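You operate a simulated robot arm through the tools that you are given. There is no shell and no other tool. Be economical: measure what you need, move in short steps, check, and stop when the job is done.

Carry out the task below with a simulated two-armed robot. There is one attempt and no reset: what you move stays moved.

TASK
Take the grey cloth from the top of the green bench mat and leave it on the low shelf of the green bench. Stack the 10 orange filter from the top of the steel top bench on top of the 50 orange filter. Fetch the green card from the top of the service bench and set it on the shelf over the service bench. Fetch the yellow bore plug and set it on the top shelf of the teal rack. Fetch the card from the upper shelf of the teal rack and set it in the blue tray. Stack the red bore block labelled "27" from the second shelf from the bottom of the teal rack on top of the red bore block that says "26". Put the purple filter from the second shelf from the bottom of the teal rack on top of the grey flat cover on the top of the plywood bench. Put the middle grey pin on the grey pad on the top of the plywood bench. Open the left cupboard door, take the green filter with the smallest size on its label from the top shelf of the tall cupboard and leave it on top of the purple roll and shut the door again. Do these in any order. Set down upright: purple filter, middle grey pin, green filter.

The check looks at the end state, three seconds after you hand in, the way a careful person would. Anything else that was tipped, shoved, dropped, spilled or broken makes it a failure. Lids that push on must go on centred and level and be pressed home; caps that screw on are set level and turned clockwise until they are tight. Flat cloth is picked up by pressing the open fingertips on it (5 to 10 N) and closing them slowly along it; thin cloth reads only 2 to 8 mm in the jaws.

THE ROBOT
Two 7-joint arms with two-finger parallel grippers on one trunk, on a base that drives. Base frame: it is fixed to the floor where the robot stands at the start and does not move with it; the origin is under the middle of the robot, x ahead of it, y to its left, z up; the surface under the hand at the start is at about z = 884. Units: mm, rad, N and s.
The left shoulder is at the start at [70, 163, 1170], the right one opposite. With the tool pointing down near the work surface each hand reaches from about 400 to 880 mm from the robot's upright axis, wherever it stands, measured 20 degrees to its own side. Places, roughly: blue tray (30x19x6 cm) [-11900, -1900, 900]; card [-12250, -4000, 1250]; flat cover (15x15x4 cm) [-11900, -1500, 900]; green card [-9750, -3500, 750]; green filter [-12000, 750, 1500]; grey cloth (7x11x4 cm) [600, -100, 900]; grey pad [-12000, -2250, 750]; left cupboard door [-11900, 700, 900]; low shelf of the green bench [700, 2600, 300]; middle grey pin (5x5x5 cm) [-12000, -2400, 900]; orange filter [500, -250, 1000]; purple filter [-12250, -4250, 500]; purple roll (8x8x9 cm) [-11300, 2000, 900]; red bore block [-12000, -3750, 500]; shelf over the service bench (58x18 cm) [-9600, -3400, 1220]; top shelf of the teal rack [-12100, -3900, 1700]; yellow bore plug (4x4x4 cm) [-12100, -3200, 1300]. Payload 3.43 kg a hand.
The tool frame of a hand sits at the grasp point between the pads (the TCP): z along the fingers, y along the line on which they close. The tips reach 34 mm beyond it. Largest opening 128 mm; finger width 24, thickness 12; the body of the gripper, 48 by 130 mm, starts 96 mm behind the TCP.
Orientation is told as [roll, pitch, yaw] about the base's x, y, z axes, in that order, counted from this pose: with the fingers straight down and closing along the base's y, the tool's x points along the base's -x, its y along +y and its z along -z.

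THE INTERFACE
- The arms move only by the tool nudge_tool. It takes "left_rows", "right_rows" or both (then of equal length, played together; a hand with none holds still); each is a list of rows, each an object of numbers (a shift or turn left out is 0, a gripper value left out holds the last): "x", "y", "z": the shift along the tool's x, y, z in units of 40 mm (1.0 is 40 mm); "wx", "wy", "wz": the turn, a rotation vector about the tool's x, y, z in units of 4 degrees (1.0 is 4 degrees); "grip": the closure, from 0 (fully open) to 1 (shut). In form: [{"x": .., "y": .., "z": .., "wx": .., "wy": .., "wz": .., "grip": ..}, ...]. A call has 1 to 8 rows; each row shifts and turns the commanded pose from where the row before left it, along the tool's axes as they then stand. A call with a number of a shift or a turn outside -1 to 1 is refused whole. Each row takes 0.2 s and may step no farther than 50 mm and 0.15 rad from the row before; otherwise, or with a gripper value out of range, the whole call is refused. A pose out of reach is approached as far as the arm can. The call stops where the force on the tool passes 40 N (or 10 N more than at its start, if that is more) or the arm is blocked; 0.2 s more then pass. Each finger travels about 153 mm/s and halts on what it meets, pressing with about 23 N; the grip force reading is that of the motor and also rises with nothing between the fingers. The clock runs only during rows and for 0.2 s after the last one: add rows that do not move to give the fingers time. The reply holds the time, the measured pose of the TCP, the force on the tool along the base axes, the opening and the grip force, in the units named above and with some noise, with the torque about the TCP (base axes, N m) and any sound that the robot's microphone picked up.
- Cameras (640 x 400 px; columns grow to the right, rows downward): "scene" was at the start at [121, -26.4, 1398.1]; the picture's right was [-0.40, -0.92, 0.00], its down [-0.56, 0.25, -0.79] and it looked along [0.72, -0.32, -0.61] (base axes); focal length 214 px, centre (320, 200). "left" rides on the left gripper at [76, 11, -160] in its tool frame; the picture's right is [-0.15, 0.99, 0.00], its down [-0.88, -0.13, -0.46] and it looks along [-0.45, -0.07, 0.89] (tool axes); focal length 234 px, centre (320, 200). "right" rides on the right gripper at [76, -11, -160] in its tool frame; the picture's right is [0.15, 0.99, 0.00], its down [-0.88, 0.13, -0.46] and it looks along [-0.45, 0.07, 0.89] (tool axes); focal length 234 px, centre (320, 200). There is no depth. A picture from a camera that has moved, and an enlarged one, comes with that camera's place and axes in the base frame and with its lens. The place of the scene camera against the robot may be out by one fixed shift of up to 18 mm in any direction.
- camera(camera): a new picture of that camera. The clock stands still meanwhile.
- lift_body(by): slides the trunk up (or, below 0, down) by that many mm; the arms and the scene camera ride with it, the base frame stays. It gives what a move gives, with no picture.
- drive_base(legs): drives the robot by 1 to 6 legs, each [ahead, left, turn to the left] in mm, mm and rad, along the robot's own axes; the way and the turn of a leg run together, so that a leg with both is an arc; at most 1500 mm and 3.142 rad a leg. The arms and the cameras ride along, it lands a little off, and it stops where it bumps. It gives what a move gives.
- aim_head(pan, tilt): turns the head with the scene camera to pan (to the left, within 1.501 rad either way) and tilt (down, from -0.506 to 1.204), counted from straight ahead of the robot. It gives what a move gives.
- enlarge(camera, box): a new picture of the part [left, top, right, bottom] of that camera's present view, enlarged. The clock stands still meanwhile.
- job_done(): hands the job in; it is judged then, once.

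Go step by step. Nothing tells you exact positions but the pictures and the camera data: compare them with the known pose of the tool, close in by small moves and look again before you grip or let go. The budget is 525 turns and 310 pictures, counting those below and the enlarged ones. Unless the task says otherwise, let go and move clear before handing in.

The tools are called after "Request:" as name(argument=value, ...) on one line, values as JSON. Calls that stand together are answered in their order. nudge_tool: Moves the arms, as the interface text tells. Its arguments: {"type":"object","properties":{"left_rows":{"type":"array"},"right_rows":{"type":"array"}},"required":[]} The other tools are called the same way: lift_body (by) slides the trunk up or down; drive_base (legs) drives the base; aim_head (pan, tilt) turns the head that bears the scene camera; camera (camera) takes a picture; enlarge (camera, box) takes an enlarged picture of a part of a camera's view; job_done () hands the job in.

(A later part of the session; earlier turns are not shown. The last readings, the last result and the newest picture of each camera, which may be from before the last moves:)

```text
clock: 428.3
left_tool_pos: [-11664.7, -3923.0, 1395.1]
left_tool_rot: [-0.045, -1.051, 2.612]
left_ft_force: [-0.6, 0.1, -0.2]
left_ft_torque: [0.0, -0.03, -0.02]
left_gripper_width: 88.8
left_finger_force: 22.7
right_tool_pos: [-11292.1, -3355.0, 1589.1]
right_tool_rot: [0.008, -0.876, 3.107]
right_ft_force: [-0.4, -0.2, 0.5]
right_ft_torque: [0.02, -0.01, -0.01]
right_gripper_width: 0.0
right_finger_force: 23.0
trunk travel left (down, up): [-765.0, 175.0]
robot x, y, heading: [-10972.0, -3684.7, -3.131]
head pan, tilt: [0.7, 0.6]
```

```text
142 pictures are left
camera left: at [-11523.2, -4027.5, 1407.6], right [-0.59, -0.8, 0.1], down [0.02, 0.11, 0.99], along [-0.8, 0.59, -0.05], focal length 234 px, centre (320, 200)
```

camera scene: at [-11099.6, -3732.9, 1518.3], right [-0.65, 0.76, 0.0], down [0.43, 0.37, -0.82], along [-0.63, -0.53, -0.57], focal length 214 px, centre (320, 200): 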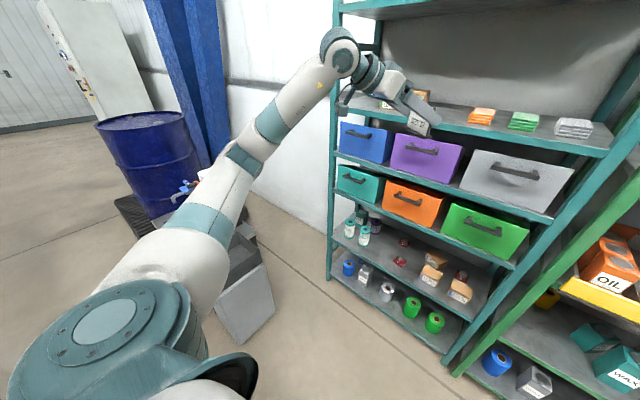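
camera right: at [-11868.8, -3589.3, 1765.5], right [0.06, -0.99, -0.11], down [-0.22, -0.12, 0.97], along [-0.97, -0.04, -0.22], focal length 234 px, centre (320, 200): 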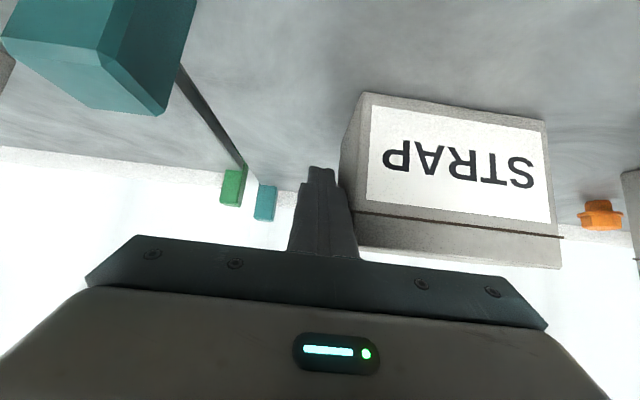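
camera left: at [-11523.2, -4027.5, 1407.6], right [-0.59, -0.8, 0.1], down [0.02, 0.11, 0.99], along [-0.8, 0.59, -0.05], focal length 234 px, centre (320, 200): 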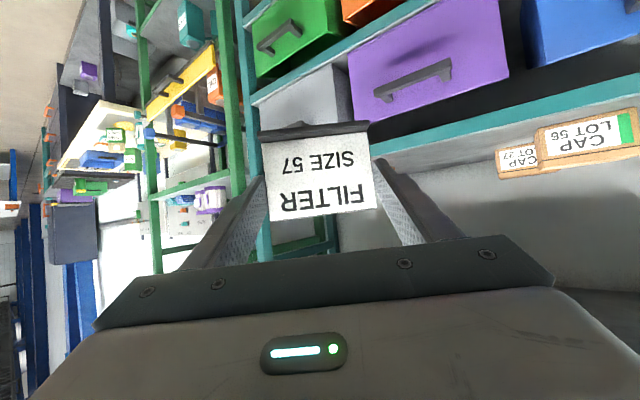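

Card is held by the left hand. Retracting it, lowering the trunk and looking into the second shelf from the bottom.

Request:
nudge_tool(left_rows=[{"x": 0.43, "y": -0.51, "z": -0.745}, {"x": 0.43, "y": -0.51, "z": -0.745}, {"x": 0.43, "y": -0.51, "z": -0.745}, {"x": 0.43, "y": -0.51, "z": -0.745}, {"x": 0.43, "y": -0.51, "z": -0.745}, {"x": 0.43, "y": -0.51, "z": -0.745}])

Request:
lift_body(by=-400)

Request:
lift_body(by=-200)

Request:
aim_head(pan=0.15, tilt=0.4)

Request:
camera(camera="scene")

```text
clock: 429.7
left_tool_pos: [-11422.1, -3931.6, 1398.0]
left_tool_rot: [-0.043, -1.052, 2.61]
left_ft_force: [0.7, -0.5, -1.2]
left_ft_torque: [-0.01, 0.0, 0.0]
left_gripper_width: 88.6
left_finger_force: 22.1
right_tool_pos: [-11288.5, -3355.8, 1590.5]
right_tool_rot: [0.008, -0.875, 3.105]
right_ft_force: [0.3, -0.3, -0.2]
right_ft_torque: [0.02, 0.01, -0.02]
right_gripper_width: 0.0
right_finger_force: 23.1
trunk travel left (down, up): [-765.0, 175.0]
robot x, y, heading: [-10973.7, -3683.2, -3.138]
head pan, tilt: [0.7, 0.6]
```

```text
clock: 433.5
left_tool_pos: [-11424.2, -3931.8, 996.8]
left_tool_rot: [-0.043, -1.051, 2.613]
left_ft_force: [-0.7, 0.0, 0.1]
left_ft_torque: [-0.01, 0.02, -0.02]
left_gripper_width: 88.9
left_finger_force: 22.5
right_tool_pos: [-11288.9, -3354.7, 1190.7]
right_tool_rot: [0.006, -0.874, 3.107]
right_ft_force: [0.3, -0.6, 0.6]
right_ft_torque: [0.02, -0.02, 0.02]
right_gripper_width: 0.2
right_finger_force: 22.2
trunk travel left (down, up): [-365.0, 575.0]
robot x, y, heading: [-10973.8, -3684.7, -3.135]
head pan, tilt: [0.7, 0.6]
```

```text
clock: 435.7
left_tool_pos: [-11423.5, -3931.3, 798.0]
left_tool_rot: [-0.043, -1.051, 2.615]
left_ft_force: [0.7, -0.9, 0.5]
left_ft_torque: [0.0, 0.01, 0.02]
left_gripper_width: 88.3
left_finger_force: 23.2
right_tool_pos: [-11289.5, -3356.1, 991.7]
right_tool_rot: [0.007, -0.874, 3.106]
right_ft_force: [-0.1, 0.0, -0.4]
right_ft_torque: [0.0, 0.02, -0.02]
right_gripper_width: 0.1
right_finger_force: 23.0
trunk travel left (down, up): [-165.0, 775.0]
robot x, y, heading: [-10971.2, -3684.7, -3.136]
head pan, tilt: [0.7, 0.6]
```

```text
clock: 436.6
left_tool_pos: [-11424.1, -3930.5, 797.1]
left_tool_rot: [-0.046, -1.049, 2.613]
left_ft_force: [0.0, -0.2, 0.1]
left_ft_torque: [-0.05, -0.03, -0.01]
left_gripper_width: 88.7
left_finger_force: 23.2
right_tool_pos: [-11289.8, -3356.4, 990.0]
right_tool_rot: [0.007, -0.874, 3.106]
right_ft_force: [0.3, 1.1, 0.4]
right_ft_torque: [-0.02, 0.01, 0.0]
right_gripper_width: 0.1
right_finger_force: 22.8
trunk travel left (down, up): [-165.0, 775.0]
robot x, y, heading: [-10973.8, -3683.2, -3.135]
head pan, tilt: [0.15, 0.4]
```

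```text
141 pictures are left
camera scene: at [-11122.5, -3689.9, 936.6], right [-0.16, 0.99, 0.0], down [0.38, 0.06, -0.92], along [-0.91, -0.14, -0.39], focal length 214 px, centre (320, 200)
```

scene: 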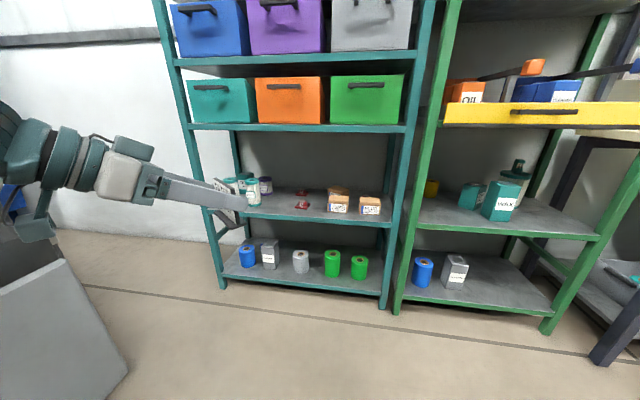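

Request:
enlarge(camera="scene", box=[200, 120, 410, 240])

```text
3.05 times, centred on (305, 180) of scene
camera zoom: at [-11122.5, -3689.9, 936.6], right [-0.16, 0.99, 0.0], down [0.38, 0.06, -0.92], along [-0.91, -0.14, -0.39], focal length 654 px, centre (366, 261)
```

zoom: 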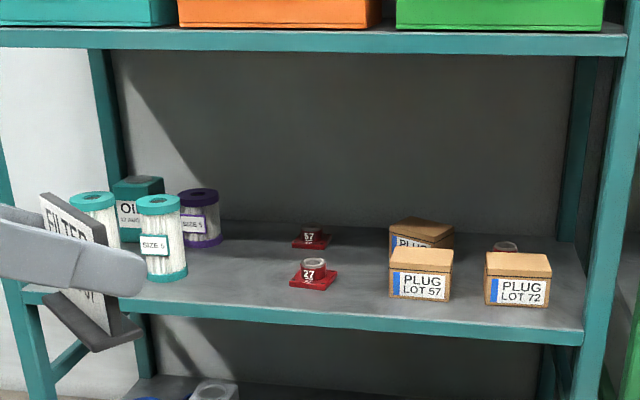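

Shelf z≈500; block 27 is at about (-12046,-3914) and 26 at about (-12129,-3618) behind the LOT 72 box. Positioning the right hand low and in front of block 27.

Request:
lift_body(by=-130)

Request:
nudge_tool(right_rows=[{"x": 0.77, "z": 0.64, "grip": 0.35}, {"x": 0.77, "z": 0.64}, {"x": 0.77, "z": 0.64}, {"x": 0.77, "z": 0.64}, {"x": 0.77, "z": 0.64}, {"x": 0.77, "z": 0.64}, {}])

Request:
drive_base(legs=[[0, 400, 0], [300, 0, 0]])

Request:
camera(camera="scene")

Request:
camera(camera="right")

```text
clock: 438.2
left_tool_pos: [-11424.9, -3932.2, 667.5]
left_tool_rot: [-0.043, -1.051, 2.613]
left_ft_force: [-0.7, -0.1, 0.9]
left_ft_torque: [0.02, 0.01, 0.03]
left_gripper_width: 88.5
left_finger_force: 23.0
right_tool_pos: [-11289.7, -3355.2, 861.7]
right_tool_rot: [0.007, -0.875, 3.105]
right_ft_force: [-0.4, 0.6, -0.4]
right_ft_torque: [-0.01, 0.01, 0.02]
right_gripper_width: 0.1
right_finger_force: 22.6
trunk travel left (down, up): [-35.0, 905.0]
robot x, y, heading: [-10974.2, -3684.3, -3.139]
head pan, tilt: [0.15, 0.4]
```

```text
clock: 439.8
left_tool_pos: [-11424.8, -3930.8, 667.4]
left_tool_rot: [-0.043, -1.051, 2.613]
left_ft_force: [-0.2, -0.8, -0.8]
left_ft_torque: [-0.01, -0.03, -0.05]
left_gripper_width: 88.6
left_finger_force: 23.4
right_tool_pos: [-11302.0, -3337.9, 686.6]
right_tool_rot: [0.006, -0.871, 3.105]
right_ft_force: [0.2, -0.6, -0.4]
right_ft_torque: [-0.01, 0.0, 0.01]
right_gripper_width: 83.6
right_finger_force: 0.1
right hand out of reach, approached as far as the arm can: row 5, 6
trunk travel left (down, up): [-35.0, 905.0]
robot x, y, heading: [-10970.1, -3685.7, -3.139]
head pan, tilt: [0.15, 0.4]
```

```text
clock: 441.3
left_tool_pos: [-11423.3, -4065.6, 668.7]
left_tool_rot: [-0.07, -1.038, 2.62]
left_ft_force: [0.0, 1.8, 0.2]
left_ft_torque: [-0.25, -0.07, 0.22]
left_gripper_width: 88.9
left_finger_force: 23.0
right_tool_pos: [-11290.8, -3477.5, 688.6]
right_tool_rot: [0.015, -0.874, 3.096]
right_ft_force: [-0.3, 1.4, -0.7]
right_ft_torque: [-0.12, 0.07, 0.15]
right_gripper_width: 83.1
right_finger_force: 0.1
trunk travel left (down, up): [-35.0, 905.0]
robot x, y, heading: [-10964.5, -3826.3, 3.134]
head pan, tilt: [0.15, 0.4]
stopped in leg 1: the robot was blocked; the commanded pose is now the measured one
```

```text
139 pictures are left
camera scene: at [-11115.2, -3829.9, 808.8], right [-0.15, 0.99, -0.01], down [0.38, 0.05, -0.92], along [-0.91, -0.14, -0.39], focal length 214 px, centre (320, 200)
```

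scene: 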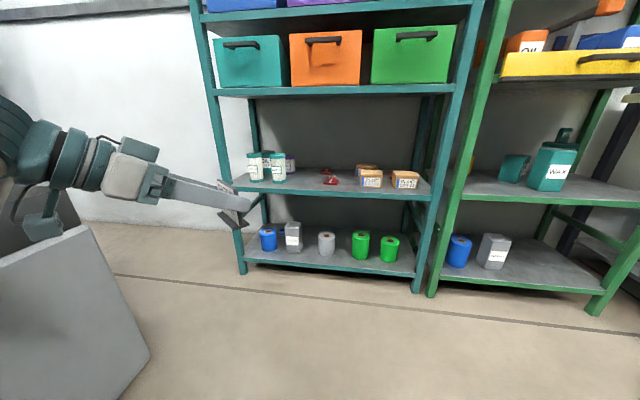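

```text
138 pictures are left
camera right: at [-11119.9, -3470.7, 731.2], right [0.06, -0.99, -0.1], down [-0.22, -0.11, 0.97], along [-0.97, -0.03, -0.22], focal length 234 px, centre (320, 200)
```

right: 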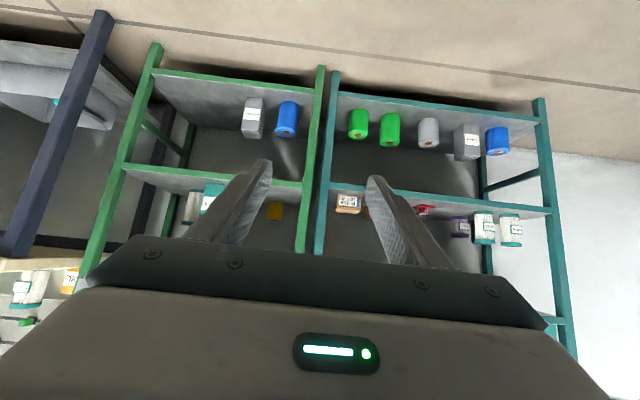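

A grey bin at my left blocks the left elbow. I'll bring the left hand up and inward, then continue.

Request:
drive_base(legs=[[0, -60, 0]])

Request:
nudge_tool(left_rows=[{"x": -0.86, "z": -0.5}, {"x": -0.86, "z": -0.5}, {"x": -0.86, "z": -0.5}, {"x": -0.86, "z": -0.5}, {"x": -0.25, "y": -0.86, "z": 0.44}, {"x": -0.25, "y": -0.86, "z": 0.44}, {"x": -0.25, "y": -0.86, "z": 0.44}, {"x": -0.25, "y": -0.86, "z": 0.44}])

Request:
aim_head(pan=0.9, tilt=0.6)

Request:
camera(camera="scene")

```text
clock: 442.0
left_tool_pos: [-11422.5, -4065.1, 667.6]
left_tool_rot: [-0.069, -1.04, 2.618]
left_ft_force: [-0.7, 0.7, -1.0]
left_ft_torque: [0.0, -0.01, 0.01]
left_gripper_width: 88.5
left_finger_force: 22.8
right_tool_pos: [-11290.9, -3476.4, 687.1]
right_tool_rot: [0.015, -0.874, 3.095]
right_ft_force: [0.1, 0.6, 0.9]
right_ft_torque: [-0.04, 0.0, -0.01]
right_gripper_width: 83.2
right_finger_force: 0.0
trunk travel left (down, up): [-35.0, 905.0]
robot x, y, heading: [-10964.3, -3821.5, 3.136]
head pan, tilt: [0.15, 0.4]
stopped in leg 1: the robot was blocked; the commanded pose is now the measured one
```

```text
clock: 443.8
left_tool_pos: [-11419.7, -3916.3, 827.1]
left_tool_rot: [-0.083, -1.04, 2.63]
left_ft_force: [0.2, -0.2, -0.3]
left_ft_torque: [-0.01, 0.0, 0.01]
left_gripper_width: 88.6
left_finger_force: 22.9
right_tool_pos: [-11292.9, -3478.9, 688.8]
right_tool_rot: [0.006, -0.872, 3.101]
right_ft_force: [0.0, 0.2, 0.5]
right_ft_torque: [0.02, -0.05, -0.05]
right_gripper_width: 83.0
right_finger_force: 0.0
trunk travel left (down, up): [-35.0, 905.0]
robot x, y, heading: [-10969.2, -3827.3, 3.137]
head pan, tilt: [0.15, 0.4]
```

```text
clock: 444.9
left_tool_pos: [-11419.0, -3914.9, 827.0]
left_tool_rot: [-0.081, -1.04, 2.629]
left_ft_force: [0.4, 0.0, -0.3]
left_ft_torque: [0.0, 0.0, -0.02]
left_gripper_width: 88.6
left_finger_force: 22.8
right_tool_pos: [-11292.7, -3480.3, 687.5]
right_tool_rot: [0.008, -0.873, 3.1]
right_ft_force: [-0.4, -0.3, -0.6]
right_ft_torque: [0.02, -0.02, -0.02]
right_gripper_width: 83.2
right_finger_force: 0.1
trunk travel left (down, up): [-35.0, 905.0]
robot x, y, heading: [-10965.4, -3830.0, 3.145]
head pan, tilt: [0.901, 0.6]
```

```text
137 pictures are left
camera scene: at [-11080.2, -3888.5, 788.4], right [-0.78, 0.62, 0.0], down [0.35, 0.44, -0.83], along [-0.51, -0.65, -0.56], focal length 214 px, centre (320, 200)
```

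scene: 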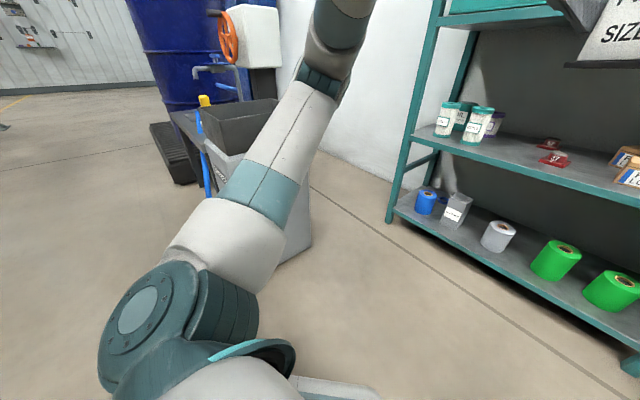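

Request:
drive_base(legs=[[0, -120, 0]])

Request:
camera(camera="scene")

```text
clock: 446.1
left_tool_pos: [-11419.4, -3798.2, 827.5]
left_tool_rot: [-0.081, -1.04, 2.633]
left_ft_force: [-0.7, 0.0, -1.2]
left_ft_torque: [0.01, 0.01, 0.01]
left_gripper_width: 88.7
left_finger_force: 22.8
right_tool_pos: [-11294.0, -3361.5, 687.5]
right_tool_rot: [0.009, -0.872, 3.105]
right_ft_force: [0.0, -0.2, 0.0]
right_ft_torque: [0.02, 0.0, -0.02]
right_gripper_width: 83.3
right_finger_force: 0.0
trunk travel left (down, up): [-35.0, 905.0]
robot x, y, heading: [-10967.3, -3711.0, -3.138]
head pan, tilt: [0.901, 0.6]
```

```text
136 pictures are left
camera scene: at [-11079.9, -3769.8, 788.4], right [-0.79, 0.62, 0.0], down [0.35, 0.44, -0.83], along [-0.51, -0.65, -0.56], focal length 214 px, centre (320, 200)
```

scene: 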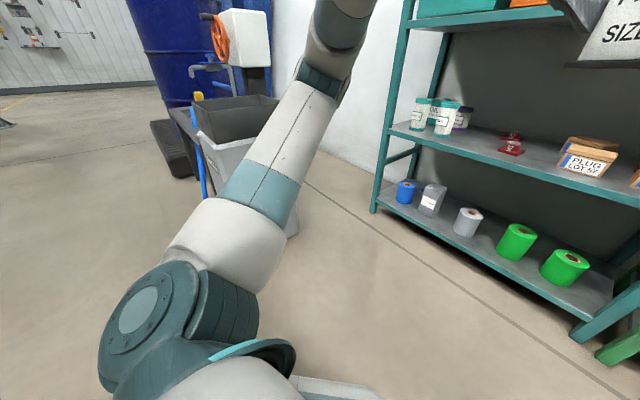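

Freed, and the bin did not move. Moving the left hand (with card) up-left out of the way, then approaching block 27 with the right hand.

Request:
nudge_tool(left_rows=[{"x": -0.86, "z": -0.5}, {"x": 0.25, "y": 0.86, "z": -0.44}, {"x": 0.25, "y": 0.86, "z": -0.44}, {"x": 0.25, "y": 0.86, "z": -0.44}, {"x": 0.25, "y": 0.86, "z": -0.44}, {"x": 0.25, "y": 0.86, "z": -0.44}])

Request:
drive_base(legs=[[0, 100, 0], [230, 0, 0]])

Request:
aim_head(pan=0.1, tilt=0.5)

Request:
camera(camera="scene")

```text
clock: 447.5
left_tool_pos: [-11428.4, -3999.3, 859.2]
left_tool_rot: [-0.083, -1.042, 2.635]
left_ft_force: [0.4, 0.5, -0.6]
left_ft_torque: [0.02, 0.01, 0.0]
left_gripper_width: 88.6
left_finger_force: 22.7
right_tool_pos: [-11294.5, -3362.6, 687.0]
right_tool_rot: [0.007, -0.873, 3.105]
right_ft_force: [0.5, 0.8, -0.5]
right_ft_torque: [0.0, -0.02, -0.03]
right_gripper_width: 83.3
right_finger_force: 0.1
trunk travel left (down, up): [-35.0, 905.0]
robot x, y, heading: [-10967.8, -3711.7, -3.138]
head pan, tilt: [0.901, 0.6]
```

```text
clock: 450.0
left_tool_pos: [-11656.8, -4099.9, 859.1]
left_tool_rot: [-0.083, -1.041, 2.632]
left_ft_force: [0.2, 0.3, 0.1]
left_ft_torque: [-0.02, 0.04, -0.01]
left_gripper_width: 88.9
left_finger_force: 22.9
right_tool_pos: [-11521.7, -3464.0, 687.6]
right_tool_rot: [0.007, -0.874, 3.104]
right_ft_force: [0.0, -0.5, -0.6]
right_ft_torque: [-0.02, -0.03, 0.0]
right_gripper_width: 83.2
right_finger_force: 0.1
trunk travel left (down, up): [-35.0, 905.0]
robot x, y, heading: [-11193.8, -3811.9, -3.14]
head pan, tilt: [0.901, 0.6]
```

```text
clock: 451.1
left_tool_pos: [-11656.2, -4100.1, 859.1]
left_tool_rot: [-0.083, -1.039, 2.633]
left_ft_force: [-1.3, 0.9, -0.9]
left_ft_torque: [0.01, -0.04, -0.01]
left_gripper_width: 88.7
left_finger_force: 23.6
right_tool_pos: [-11519.6, -3463.6, 686.8]
right_tool_rot: [0.006, -0.873, 3.103]
right_ft_force: [-0.4, -0.6, -0.1]
right_ft_torque: [-0.01, 0.02, 0.05]
right_gripper_width: 83.2
right_finger_force: 0.1
trunk travel left (down, up): [-35.0, 905.0]
robot x, y, heading: [-11192.7, -3811.8, -3.145]
head pan, tilt: [0.099, 0.499]
```

```text
135 pictures are left
camera scene: at [-11342.8, -3811.6, 797.5], right [-0.1, 0.99, 0.0], down [0.48, 0.05, -0.88], along [-0.87, -0.09, -0.48], focal length 214 px, centre (320, 200)
```

scene: 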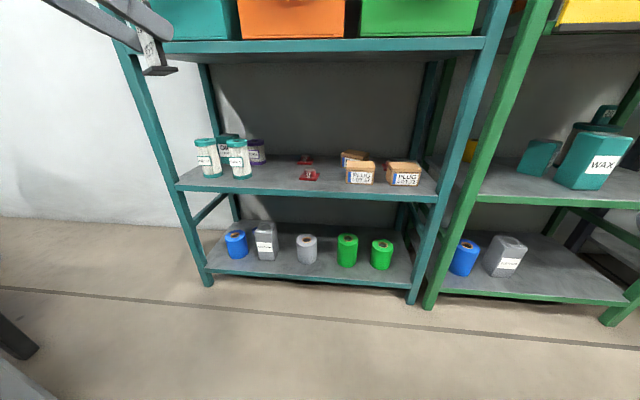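

Request:
enlarge(camera="scene", box=[180, 120, 440, 220])

```text
2.46 times, centred on (310, 170) of scene
camera zoom: at [-11342.8, -3811.6, 797.5], right [-0.1, 0.99, 0.0], down [0.48, 0.05, -0.88], along [-0.87, -0.09, -0.48], focal length 528 px, centre (345, 274)
```

zoom: 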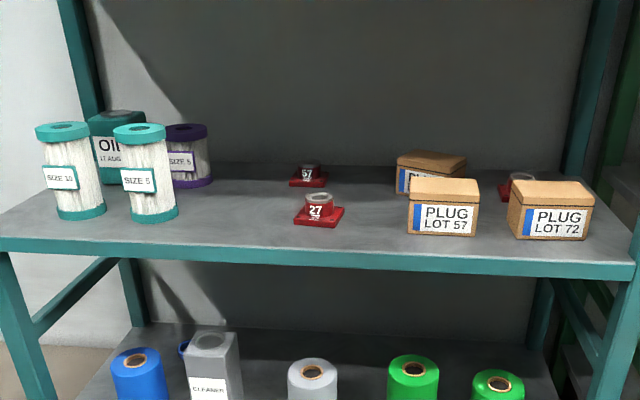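

Request:
nudge_tool(right_rows=[{"y": 1}, {"y": 1}, {"y": 1}, {"y": 1}, {"y": 1}, {"y": 1}, {"y": 1}, {"y": 1}])

Request:
nudge_tool(right_rows=[{"y": 1}, {"y": 1}, {"y": 1}, {"x": -0.64, "z": 0.766}, {"x": -0.64, "z": 0.766}, {"x": 0.6, "z": 0.5}, {"x": 0.6, "z": 0.5}, {}])

Request:
camera(camera="scene")

Request:
camera(camera="right")

```text
clock: 452.9
left_tool_pos: [-11656.2, -4099.1, 859.8]
left_tool_rot: [-0.081, -1.039, 2.634]
left_ft_force: [0.8, -0.8, -0.4]
left_ft_torque: [0.0, -0.03, -0.02]
left_gripper_width: 88.8
left_finger_force: 22.7
right_tool_pos: [-11533.4, -3691.0, 707.2]
right_tool_rot: [0.014, -0.873, 3.098]
right_ft_force: [-0.8, 0.5, 0.1]
right_ft_torque: [0.0, 0.04, -0.02]
right_gripper_width: 83.2
right_finger_force: 0.1
right hand out of reach, approached as far as the arm can: row 1, 2, 6, 7, 8
trunk travel left (down, up): [-35.0, 905.0]
robot x, y, heading: [-11196.6, -3812.1, -3.138]
head pan, tilt: [0.099, 0.499]
```

```text
clock: 454.7
left_tool_pos: [-11656.5, -4099.5, 858.9]
left_tool_rot: [-0.082, -1.04, 2.634]
left_ft_force: [-0.2, -0.2, 0.1]
left_ft_torque: [-0.02, -0.05, -0.03]
left_gripper_width: 88.6
left_finger_force: 23.4
right_tool_pos: [-11613.7, -3686.2, 646.5]
right_tool_rot: [0.012, -0.873, 3.1]
right_ft_force: [-1.0, 0.7, 0.0]
right_ft_torque: [-0.01, 0.0, 0.02]
right_gripper_width: 83.1
right_finger_force: 0.1
right hand out of reach, approached as far as the arm can: row 1, 2, 3, 7
trunk travel left (down, up): [-35.0, 905.0]
robot x, y, heading: [-11193.8, -3809.2, -3.137]
head pan, tilt: [0.099, 0.499]
```

```text
133 pictures are left
camera scene: at [-11342.9, -3811.5, 797.5], right [-0.1, 0.99, 0.0], down [0.48, 0.05, -0.88], along [-0.87, -0.09, -0.48], focal length 214 px, centre (320, 200)
```

scene: 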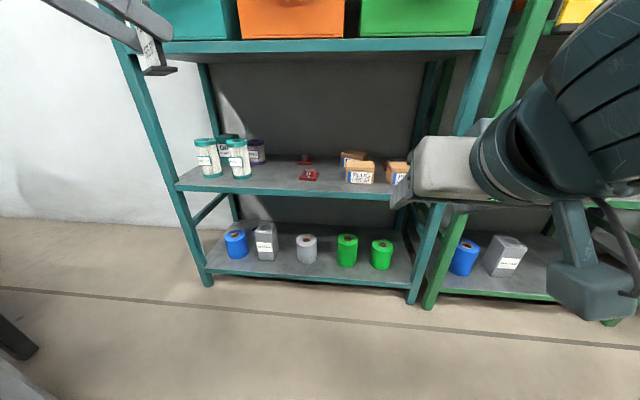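

```text
132 pictures are left
camera right: at [-11442.3, -3679.9, 689.7], right [0.06, -0.99, -0.11], down [-0.22, -0.12, 0.97], along [-0.97, -0.03, -0.23], focal length 234 px, centre (320, 200)
```

right: 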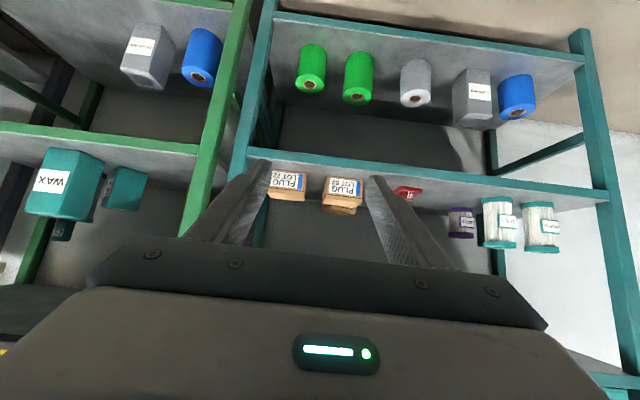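

Request:
nudge_tool(right_rows=[{"x": -0.64, "z": 0.766}, {"x": -0.64, "z": 0.766}, {"x": -0.64, "z": 0.766}, {"x": -0.64, "z": 0.766}, {"y": 1}, {"y": 1}, {"y": 1}, {"y": 1}])

Request:
nudge_tool(right_rows=[{"y": 1}, {"y": 0.6}, {"x": 0.38, "z": 0.32}, {"x": 0.38, "z": 0.32}, {}])

Request:
camera(camera="right")

Request:
camera(camera="scene")

```text
clock: 456.5
left_tool_pos: [-11655.6, -4099.5, 859.3]
left_tool_rot: [-0.082, -1.042, 2.632]
left_ft_force: [0.2, -0.5, -0.8]
left_ft_torque: [-0.03, 0.0, -0.02]
left_gripper_width: 88.9
left_finger_force: 22.8
right_tool_pos: [-11769.8, -3693.9, 646.5]
right_tool_rot: [0.007, -0.873, 3.101]
right_ft_force: [0.5, 0.0, 0.2]
right_ft_torque: [0.02, 0.01, 0.02]
right_gripper_width: 83.2
right_finger_force: 0.0
right hand out of reach, approached as far as the arm can: row 5, 6, 7, 8
trunk travel left (down, up): [-35.0, 905.0]
robot x, y, heading: [-11194.6, -3809.4, -3.141]
head pan, tilt: [0.099, 0.499]
```

```text
clock: 457.7
left_tool_pos: [-11657.2, -4099.1, 859.7]
left_tool_rot: [-0.083, -1.039, 2.633]
left_ft_force: [-0.1, 0.1, 0.9]
left_ft_torque: [0.01, -0.01, 0.03]
left_gripper_width: 88.6
left_finger_force: 23.0
right_tool_pos: [-11766.7, -3694.6, 605.7]
right_tool_rot: [0.007, -0.873, 3.1]
right_ft_force: [0.1, 0.5, 0.5]
right_ft_torque: [0.05, 0.01, 0.04]
right_gripper_width: 83.2
right_finger_force: 0.1
right hand out of reach, approached as far as the arm can: row 1, 2
trunk travel left (down, up): [-35.0, 905.0]
robot x, y, heading: [-11193.3, -3808.6, -3.139]
head pan, tilt: [0.099, 0.499]
```

```text
131 pictures are left
camera right: at [-11595.5, -3688.4, 649.5], right [0.06, -0.99, -0.11], down [-0.22, -0.12, 0.97], along [-0.97, -0.03, -0.23], focal length 234 px, centre (320, 200)
```

right: 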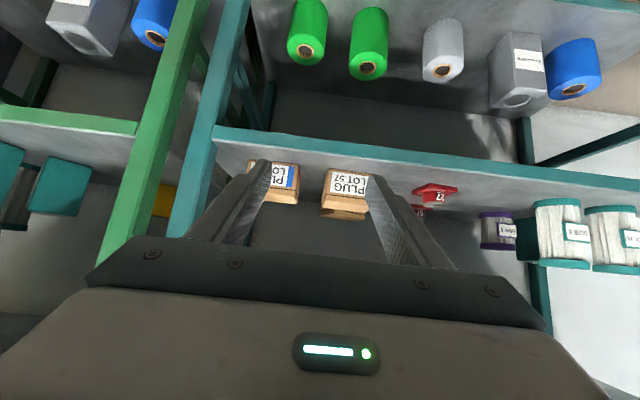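

```text
130 pictures are left
camera scene: at [-11343.0, -3811.5, 797.5], right [-0.1, 0.99, 0.0], down [0.48, 0.05, -0.88], along [-0.87, -0.09, -0.48], focal length 214 px, centre (320, 200)
```

scene: 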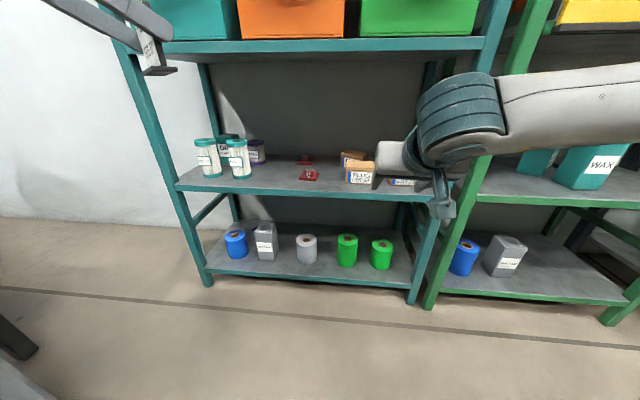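

Request:
drive_base(legs=[[0, 100, 0]])

Request:
drive_base(legs=[[0, 117, 0]])

Request:
camera(camera="right")

Request:
camera(camera="scene")

```text
clock: 458.9
left_tool_pos: [-11655.3, -4194.0, 861.4]
left_tool_rot: [-0.076, -1.04, 2.625]
left_ft_force: [0.0, -0.1, -1.9]
left_ft_torque: [-0.04, 0.0, 0.01]
left_gripper_width: 88.8
left_finger_force: 23.0
right_tool_pos: [-11766.5, -3791.1, 607.7]
right_tool_rot: [0.009, -0.876, 3.098]
right_ft_force: [0.8, 0.7, 0.5]
right_ft_torque: [0.0, 0.03, 0.03]
right_gripper_width: 83.2
right_finger_force: 0.1
trunk travel left (down, up): [-35.0, 905.0]
robot x, y, heading: [-11191.8, -3911.0, 3.138]
head pan, tilt: [0.099, 0.499]
```

```text
clock: 460.1
left_tool_pos: [-11672.8, -4261.5, 887.0]
left_tool_rot: [0.016, -1.044, 2.491]
left_ft_force: [0.3, 0.0, -0.7]
left_ft_torque: [0.0, -0.02, 0.04]
left_gripper_width: 88.6
left_finger_force: 23.5
right_tool_pos: [-11775.8, -3848.8, 615.1]
right_tool_rot: [0.091, -0.879, 2.955]
right_ft_force: [-0.1, 0.6, -0.5]
right_ft_torque: [-0.05, 0.01, 0.04]
right_gripper_width: 83.3
right_finger_force: 0.0
trunk travel left (down, up): [-35.0, 905.0]
robot x, y, heading: [-11211.1, -4026.1, 3.089]
head pan, tilt: [0.099, 0.499]
```

```text
129 pictures are left
camera right: at [-11603.2, -3853.9, 657.3], right [-0.02, -1.0, -0.05], down [-0.22, -0.05, 0.98], along [-0.98, 0.03, -0.21], focal length 234 px, centre (320, 200)
```

right: 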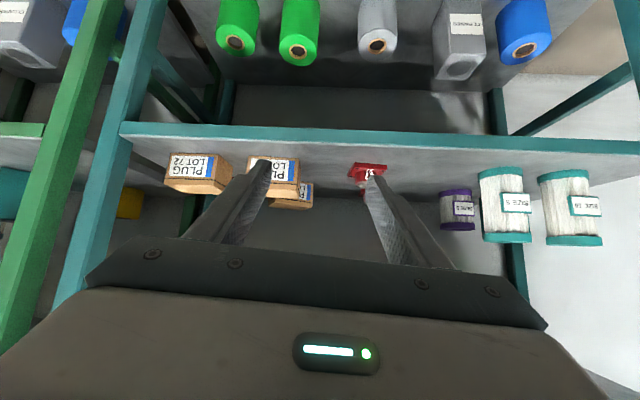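

```text
128 pictures are left
camera scene: at [-11351.4, -3966.8, 808.4], right [-0.05, 1.0, -0.07], down [0.47, -0.04, -0.88], along [-0.88, -0.08, -0.46], focal length 214 px, centre (320, 200)
```

scene: 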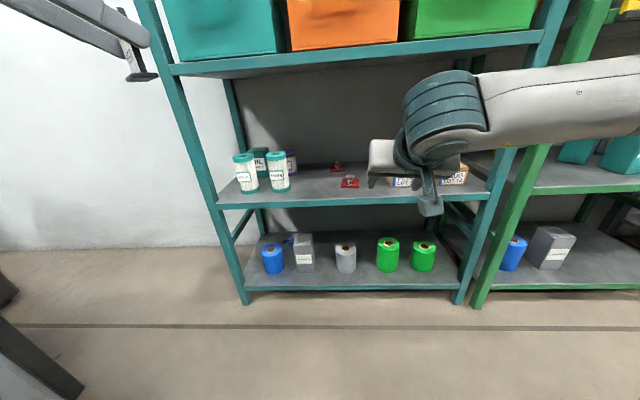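

The robot leaned — something on my left is being pressed. Moving back right at once.

Request:
drive_base(legs=[[0, -110, 0]])

Request:
aim_head(pan=1.1, tilt=0.6)

Request:
camera(camera="scene")

```text
clock: 461.1
left_tool_pos: [-11738.9, -4271.5, 823.5]
left_tool_rot: [-0.218, -1.096, 2.62]
left_ft_force: [0.1, -0.4, -0.4]
left_ft_torque: [0.01, 0.01, -0.02]
left_gripper_width: 88.5
left_finger_force: 22.4
right_tool_pos: [-11807.8, -3767.0, 615.0]
right_tool_rot: [-0.008, -0.873, 2.851]
right_ft_force: [0.5, 0.0, 0.6]
right_ft_torque: [0.01, -0.02, -0.02]
right_gripper_width: 83.2
right_finger_force: 0.1
trunk travel left (down, up): [-35.0, 905.0]
robot x, y, heading: [-11241.3, -3969.9, 3.009]
head pan, tilt: [0.099, 0.499]
stopped in leg 1: the robot was blocked; the commanded pose is now the measured one
```

```text
clock: 462.3
left_tool_pos: [-11737.4, -4270.5, 825.2]
left_tool_rot: [-0.215, -1.095, 2.619]
left_ft_force: [-1.1, -0.3, -0.1]
left_ft_torque: [-0.04, 0.01, 0.0]
left_gripper_width: 88.2
left_finger_force: 22.9
right_tool_pos: [-11807.1, -3767.5, 614.8]
right_tool_rot: [-0.007, -0.873, 2.853]
right_ft_force: [-1.1, 0.1, 0.3]
right_ft_torque: [-0.01, -0.01, 0.0]
right_gripper_width: 83.1
right_finger_force: 0.2
trunk travel left (down, up): [-35.0, 905.0]
robot x, y, heading: [-11239.9, -3971.5, 3.004]
head pan, tilt: [1.1, 0.6]
```

```text
127 pictures are left
camera scene: at [-11349.6, -4028.2, 788.4], right [-0.82, 0.57, 0.0], down [0.32, 0.46, -0.83], along [-0.47, -0.68, -0.57], focal length 214 px, centre (320, 200)
```

scene: 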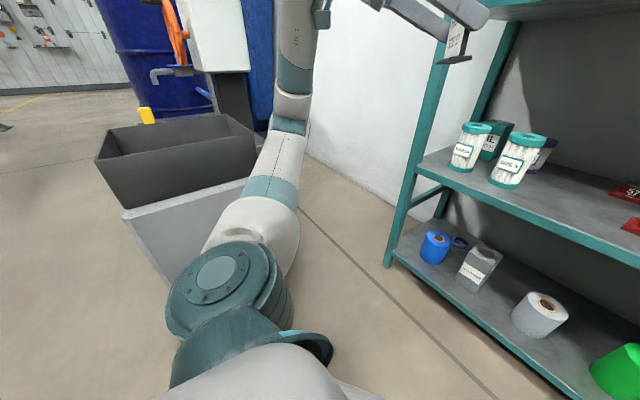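

Request:
enlarge(camera="scene", box=[80, 0, 400, 300])

Request:
camera(camera="left")

```text
1.33 times, centred on (240, 150) of scene
camera zoom: at [-11349.6, -4028.2, 788.4], right [-0.82, 0.57, 0.0], down [0.32, 0.46, -0.83], along [-0.47, -0.68, -0.57], focal length 286 px, centre (427, 267)
```

zoom: 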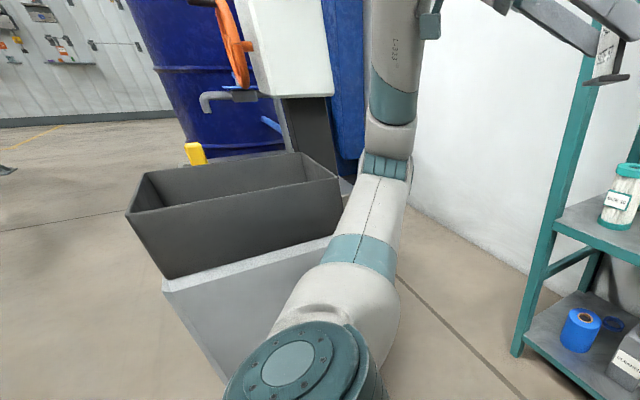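

```text
125 pictures are left
camera left: at [-11613.1, -4395.2, 827.8], right [-0.7, -0.71, 0.03], down [0.03, 0.02, 1.0], along [-0.71, 0.7, 0.01], focal length 234 px, centre (320, 200)
```

left: 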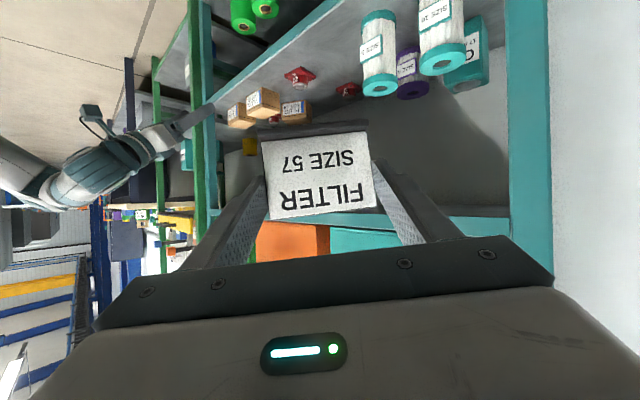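

Request:
nudge_tool(left_rows=[{"x": -0.8, "z": -0.3}, {"x": -0.8, "z": -0.3}, {"x": -0.8, "z": -0.3}, {"y": -0.9}, {"y": -0.9}, {"y": -0.9}, {}])

Request:
drive_base(legs=[[0, -60, 0]])

Request:
camera(camera="scene")

```text
clock: 463.9
left_tool_pos: [-11683.3, -4191.9, 938.0]
left_tool_rot: [-0.214, -1.096, 2.621]
left_ft_force: [0.4, 0.5, -1.5]
left_ft_torque: [-0.01, 0.03, -0.01]
left_gripper_width: 88.5
left_finger_force: 22.8
right_tool_pos: [-11807.5, -3766.6, 615.4]
right_tool_rot: [-0.007, -0.874, 2.851]
right_ft_force: [-0.3, -0.3, 0.8]
right_ft_torque: [-0.02, -0.04, 0.02]
right_gripper_width: 83.5
right_finger_force: 0.0
trunk travel left (down, up): [-35.0, 905.0]
robot x, y, heading: [-11243.0, -3972.4, 3.005]
head pan, tilt: [1.1, 0.6]
```

```text
clock: 464.9
left_tool_pos: [-11676.2, -4131.4, 937.1]
left_tool_rot: [-0.216, -1.096, 2.62]
left_ft_force: [-0.1, -0.1, 0.3]
left_ft_torque: [-0.02, -0.04, 0.02]
left_gripper_width: 88.6
left_finger_force: 22.7
right_tool_pos: [-11798.8, -3705.9, 615.5]
right_tool_rot: [-0.008, -0.874, 2.851]
right_ft_force: [0.0, -0.4, 0.1]
right_ft_torque: [0.0, 0.03, -0.02]
right_gripper_width: 83.1
right_finger_force: 0.1
trunk travel left (down, up): [-35.0, 905.0]
robot x, y, heading: [-11232.7, -3908.5, 3.007]
head pan, tilt: [1.1, 0.6]
```

```text
124 pictures are left
camera scene: at [-11341.2, -3967.7, 788.4], right [-0.82, 0.57, 0.0], down [0.32, 0.46, -0.83], along [-0.47, -0.68, -0.56], focal length 214 px, centre (320, 200)
```

scene: 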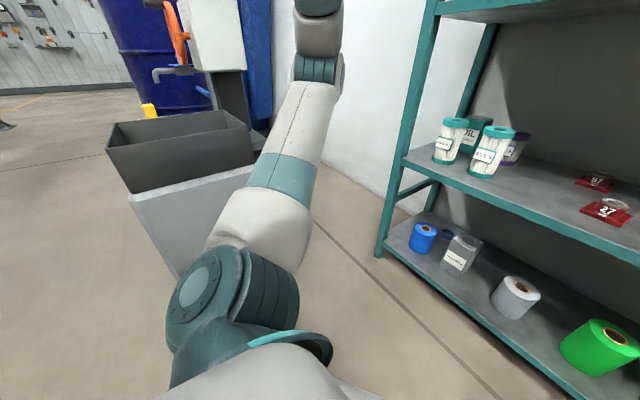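

Request:
drive_base(legs=[[0, -100, 0.135], [-150, 0, 0]])

Request:
lift_body(by=400)

Request:
aim_head(pan=0.9, tilt=0.6)

Request:
camera(camera="scene")

```text
clock: 467.0
left_tool_pos: [-11490.2, -4092.5, 937.9]
left_tool_rot: [-0.214, -1.096, 2.756]
left_ft_force: [-0.4, -0.2, -0.8]
left_ft_torque: [0.02, -0.02, 0.03]
left_gripper_width: 88.6
left_finger_force: 23.2
right_tool_pos: [-11670.8, -3688.0, 615.1]
right_tool_rot: [-0.008, -0.874, 2.987]
right_ft_force: [-0.8, 0.1, -0.1]
right_ft_torque: [-0.03, -0.01, 0.02]
right_gripper_width: 82.9
right_finger_force: 0.0
trunk travel left (down, up): [-35.0, 905.0]
robot x, y, heading: [-11080.6, -3812.5, -3.137]
head pan, tilt: [1.1, 0.6]
```

```text
clock: 470.8
left_tool_pos: [-11490.2, -4092.1, 1337.8]
left_tool_rot: [-0.214, -1.097, 2.758]
left_ft_force: [-0.4, 0.3, -0.2]
left_ft_torque: [0.0, 0.0, -0.01]
left_gripper_width: 88.4
left_finger_force: 23.0
right_tool_pos: [-11670.1, -3688.1, 1013.9]
right_tool_rot: [-0.007, -0.874, 2.988]
right_ft_force: [-0.6, 0.2, 0.0]
right_ft_torque: [-0.02, 0.04, 0.01]
right_gripper_width: 83.2
right_finger_force: 0.1
trunk travel left (down, up): [-435.0, 505.0]
robot x, y, heading: [-11084.1, -3813.3, -3.144]
head pan, tilt: [1.1, 0.6]
```

```text
clock: 471.5
left_tool_pos: [-11489.7, -4092.6, 1336.9]
left_tool_rot: [-0.215, -1.097, 2.756]
left_ft_force: [0.6, -0.4, -0.4]
left_ft_torque: [-0.02, -0.01, -0.03]
left_gripper_width: 88.5
left_finger_force: 23.2
right_tool_pos: [-11670.6, -3688.6, 1015.2]
right_tool_rot: [-0.007, -0.873, 2.989]
right_ft_force: [0.7, 0.8, -0.2]
right_ft_torque: [-0.02, 0.01, 0.0]
right_gripper_width: 83.1
right_finger_force: 0.0
trunk travel left (down, up): [-435.0, 505.0]
robot x, y, heading: [-11081.7, -3811.4, -3.142]
head pan, tilt: [0.901, 0.6]
```

```text
123 pictures are left
camera scene: at [-11195.1, -3874.5, 1188.4], right [-0.78, 0.62, 0.0], down [0.35, 0.44, -0.82], along [-0.51, -0.65, -0.57], focal length 214 px, centre (320, 200)
```

scene: 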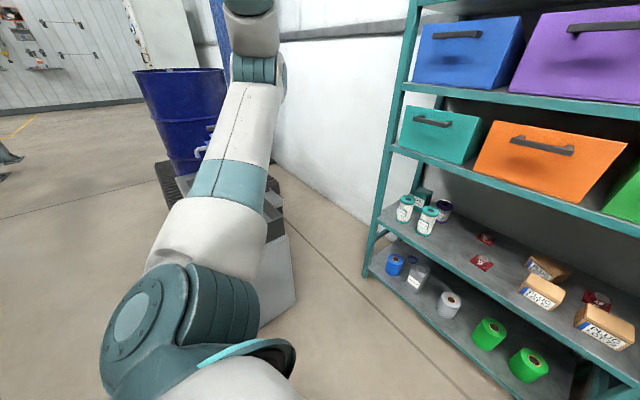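

Request:
aim_head(pan=1.45, tilt=0.6)

Request:
camera(camera="scene")

```text
clock: 472.5
left_tool_pos: [-11490.1, -4092.2, 1336.7]
left_tool_rot: [-0.215, -1.097, 2.758]
left_ft_force: [0.2, 0.3, -1.1]
left_ft_torque: [-0.01, 0.02, -0.01]
left_gripper_width: 88.3
left_finger_force: 22.8
right_tool_pos: [-11671.2, -3688.2, 1015.7]
right_tool_rot: [-0.008, -0.873, 2.987]
right_ft_force: [0.1, 0.0, 1.1]
right_ft_torque: [0.01, -0.05, -0.01]
right_gripper_width: 83.5
right_finger_force: 0.1
trunk travel left (down, up): [-435.0, 505.0]
robot x, y, heading: [-11081.8, -3814.3, -3.138]
head pan, tilt: [1.45, 0.6]
```

```text
122 pictures are left
camera scene: at [-11150.9, -3892.9, 1188.4], right [-0.99, 0.12, 0.0], down [0.07, 0.56, -0.83], along [-0.1, -0.82, -0.56], focal length 214 px, centre (320, 200)
```

scene: 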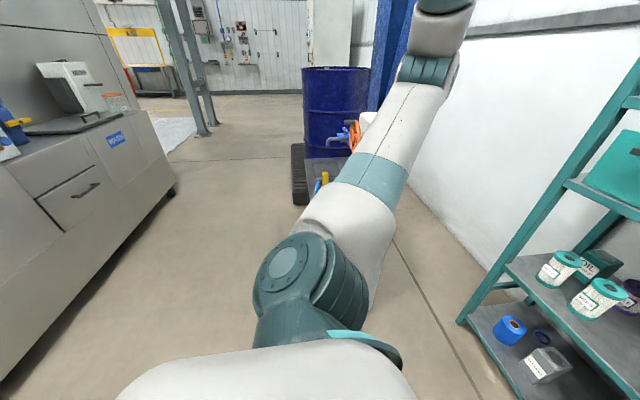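

Request:
nudge_tool(left_rows=[{"y": -1}, {"y": -1}, {"y": -1}, {"y": -1}, {"y": -1}, {"y": -1}])

Request:
drive_base(legs=[[-150, 0, -0.6]])

Request:
camera(camera="scene")

```text
clock: 473.9
left_tool_pos: [-11358.3, -3889.5, 1363.6]
left_tool_rot: [-0.213, -1.096, 2.753]
left_ft_force: [0.1, -0.4, 0.0]
left_ft_torque: [-0.03, 0.02, 0.02]
left_gripper_width: 88.6
left_finger_force: 23.3
right_tool_pos: [-11670.2, -3687.1, 1016.7]
right_tool_rot: [-0.005, -0.875, 2.987]
right_ft_force: [-0.2, 1.2, -0.4]
right_ft_torque: [-0.02, 0.0, 0.0]
right_gripper_width: 83.3
right_finger_force: 0.0
trunk travel left (down, up): [-435.0, 505.0]
robot x, y, heading: [-11085.7, -3816.6, -3.137]
head pan, tilt: [1.45, 0.6]
```

```text
clock: 476.0
left_tool_pos: [-11213.1, -3763.0, 1363.7]
left_tool_rot: [-0.215, -1.095, 2.154]
left_ft_force: [0.7, 0.5, -0.6]
left_ft_torque: [-0.01, 0.0, 0.05]
left_gripper_width: 88.9
left_finger_force: 22.9
right_tool_pos: [-11355.3, -3420.8, 1015.2]
right_tool_rot: [-0.006, -0.872, 2.386]
right_ft_force: [0.6, 0.4, -0.4]
right_ft_torque: [-0.04, 0.02, 0.0]
right_gripper_width: 83.0
right_finger_force: 0.0
trunk travel left (down, up): [-435.0, 505.0]
robot x, y, heading: [-10942.1, -3856.7, 2.546]
head pan, tilt: [1.45, 0.6]
```

```text
121 pictures are left
camera scene: at [-11048.8, -3886.4, 1188.5], right [-0.75, 0.66, 0.0], down [0.37, 0.42, -0.83], along [-0.54, -0.62, -0.56], focal length 214 px, centre (320, 200)
```

scene: 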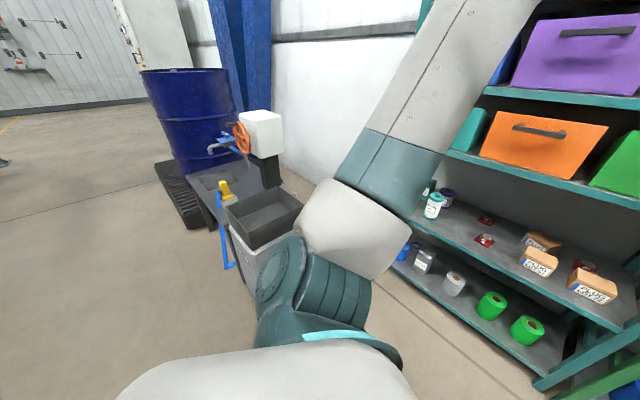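

The bin is where it was (a fixture that made me lean). I'll deliver the card first, to free the left arm: heading to the plywood bench.

Request:
drive_base(legs=[[0, 0, 0.595], [0, -1000, 0], [0, -950, 0]])

Request:
aim_head(pan=0.0, tilt=0.5)

Request:
camera(camera="scene")

```text
clock: 487.5
left_tool_pos: [-11212.0, -1937.9, 1362.5]
left_tool_rot: [-0.216, -1.097, 2.753]
left_ft_force: [-0.1, 1.7, -1.1]
left_ft_torque: [0.02, -0.01, 0.02]
left_gripper_width: 88.5
left_finger_force: 22.5
right_tool_pos: [-11522.3, -1734.4, 1016.0]
right_tool_rot: [-0.006, -0.871, 2.984]
right_ft_force: [0.6, 0.3, 1.0]
right_ft_torque: [-0.04, -0.01, 0.02]
right_gripper_width: 83.5
right_finger_force: 0.1
trunk travel left (down, up): [-435.0, 505.0]
robot x, y, heading: [-10936.4, -1862.4, 3.142]
head pan, tilt: [1.45, 0.6]
```

```text
clock: 489.1
left_tool_pos: [-11211.9, -1938.3, 1362.7]
left_tool_rot: [-0.214, -1.096, 2.754]
left_ft_force: [0.1, 0.1, -1.5]
left_ft_torque: [0.02, -0.02, 0.01]
left_gripper_width: 88.4
left_finger_force: 22.7
right_tool_pos: [-11523.9, -1734.4, 1015.3]
right_tool_rot: [-0.008, -0.873, 2.986]
right_ft_force: [-0.1, -0.2, 0.2]
right_ft_torque: [0.04, 0.01, -0.01]
right_gripper_width: 83.3
right_finger_force: 0.0
trunk travel left (down, up): [-435.0, 505.0]
robot x, y, heading: [-10934.3, -1860.1, 3.14]
head pan, tilt: [0.0, 0.499]
```

```text
120 pictures are left
camera scene: at [-11084.2, -1852.7, 1197.5], right [0.0, 1.0, 0.0], down [0.48, 0.0, -0.88], along [-0.88, 0.0, -0.48], focal length 214 px, centre (320, 200)
```

scene: 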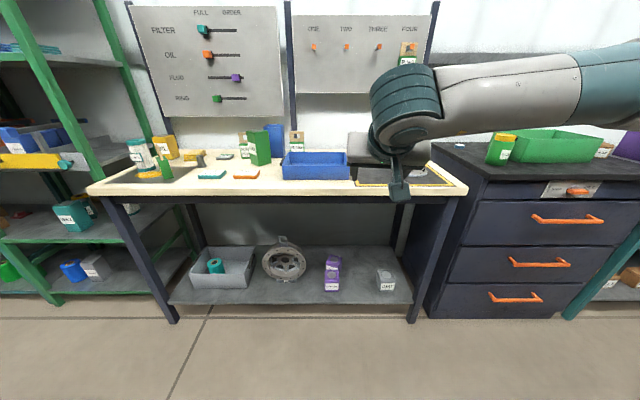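

Request:
lift_body(by=200)

Request:
nudge_tool(right_rows=[{"x": 0.64, "z": -0.766}, {"x": 0.64, "z": -0.766}, {"x": 0.64, "z": -0.766}, {"y": -1}, {"y": -1}, {"y": -1}, {"y": -1}, {"y": -1}])

Request:
aim_head(pan=0.0, tilt=0.6)

Request:
camera(camera="scene")

Request:
enlarge(camera="scene", box=[80, 60, 480, 210])

```text
clock: 491.3
left_tool_pos: [-11211.9, -1937.1, 1562.9]
left_tool_rot: [-0.215, -1.095, 2.753]
left_ft_force: [-0.2, 0.6, -0.8]
left_ft_torque: [0.01, -0.03, 0.01]
left_gripper_width: 88.3
left_finger_force: 22.2
right_tool_pos: [-11523.6, -1735.2, 1215.4]
right_tool_rot: [-0.006, -0.874, 2.985]
right_ft_force: [0.4, 0.7, 0.3]
right_ft_torque: [0.02, 0.0, -0.01]
right_gripper_width: 83.2
right_finger_force: 0.1
trunk travel left (down, up): [-635.0, 305.0]
robot x, y, heading: [-10935.1, -1861.4, 3.142]
head pan, tilt: [0.0, 0.499]
```

```text
clock: 493.1
left_tool_pos: [-11211.2, -1936.0, 1563.8]
left_tool_rot: [-0.216, -1.098, 2.751]
left_ft_force: [0.6, -0.2, -0.6]
left_ft_torque: [-0.01, -0.02, 0.03]
left_gripper_width: 88.1
left_finger_force: 22.9
right_tool_pos: [-11388.0, -1519.5, 1226.1]
right_tool_rot: [-0.007, -0.873, 2.988]
right_ft_force: [0.2, 0.6, -0.4]
right_ft_torque: [-0.04, 0.06, 0.01]
right_gripper_width: 83.0
right_finger_force: 0.0
right hand out of reach, approached as far as the arm can: row 1, 3, 6
trunk travel left (down, up): [-635.0, 305.0]
robot x, y, heading: [-10933.7, -1860.1, 3.143]
head pan, tilt: [0.0, 0.499]
```

```text
clock: 493.7
left_tool_pos: [-11213.3, -1937.6, 1563.5]
left_tool_rot: [-0.215, -1.096, 2.755]
left_ft_force: [0.3, -0.5, -0.9]
left_ft_torque: [0.01, -0.01, 0.0]
left_gripper_width: 88.2
left_finger_force: 22.8
right_tool_pos: [-11390.7, -1519.7, 1226.4]
right_tool_rot: [-0.007, -0.873, 2.987]
right_ft_force: [0.1, 0.8, -0.9]
right_ft_torque: [0.03, -0.02, -0.01]
right_gripper_width: 83.2
right_finger_force: 0.0
trunk travel left (down, up): [-635.0, 305.0]
robot x, y, heading: [-10935.6, -1863.4, 3.136]
head pan, tilt: [0.0, 0.6]
```

```text
119 pictures are left
camera scene: at [-11081.8, -1852.7, 1388.4], right [0.0, 1.0, 0.0], down [0.56, 0.0, -0.83], along [-0.83, 0.0, -0.56], focal length 214 px, centre (320, 200)
```

scene: 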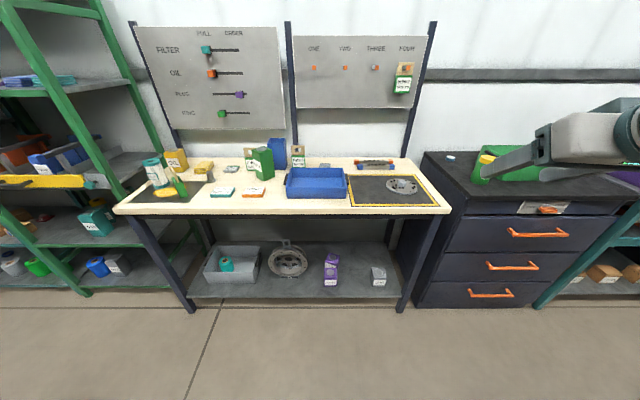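

```text
1.60 times, centred on (280, 135) of scene
camera zoom: at [-11081.8, -1852.7, 1388.4], right [0.0, 1.0, 0.0], down [0.56, 0.0, -0.83], along [-0.83, 0.0, -0.56], focal length 343 px, centre (384, 304)
```

zoom: 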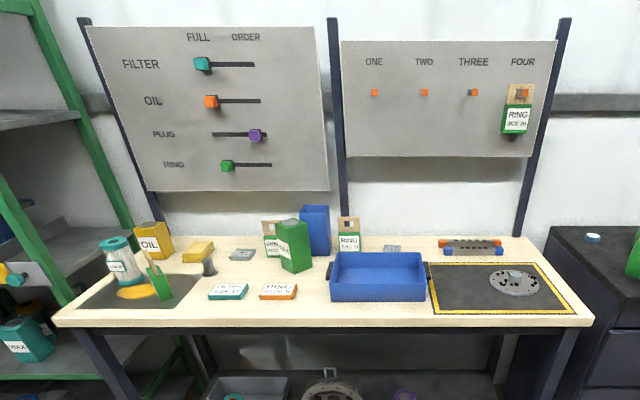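

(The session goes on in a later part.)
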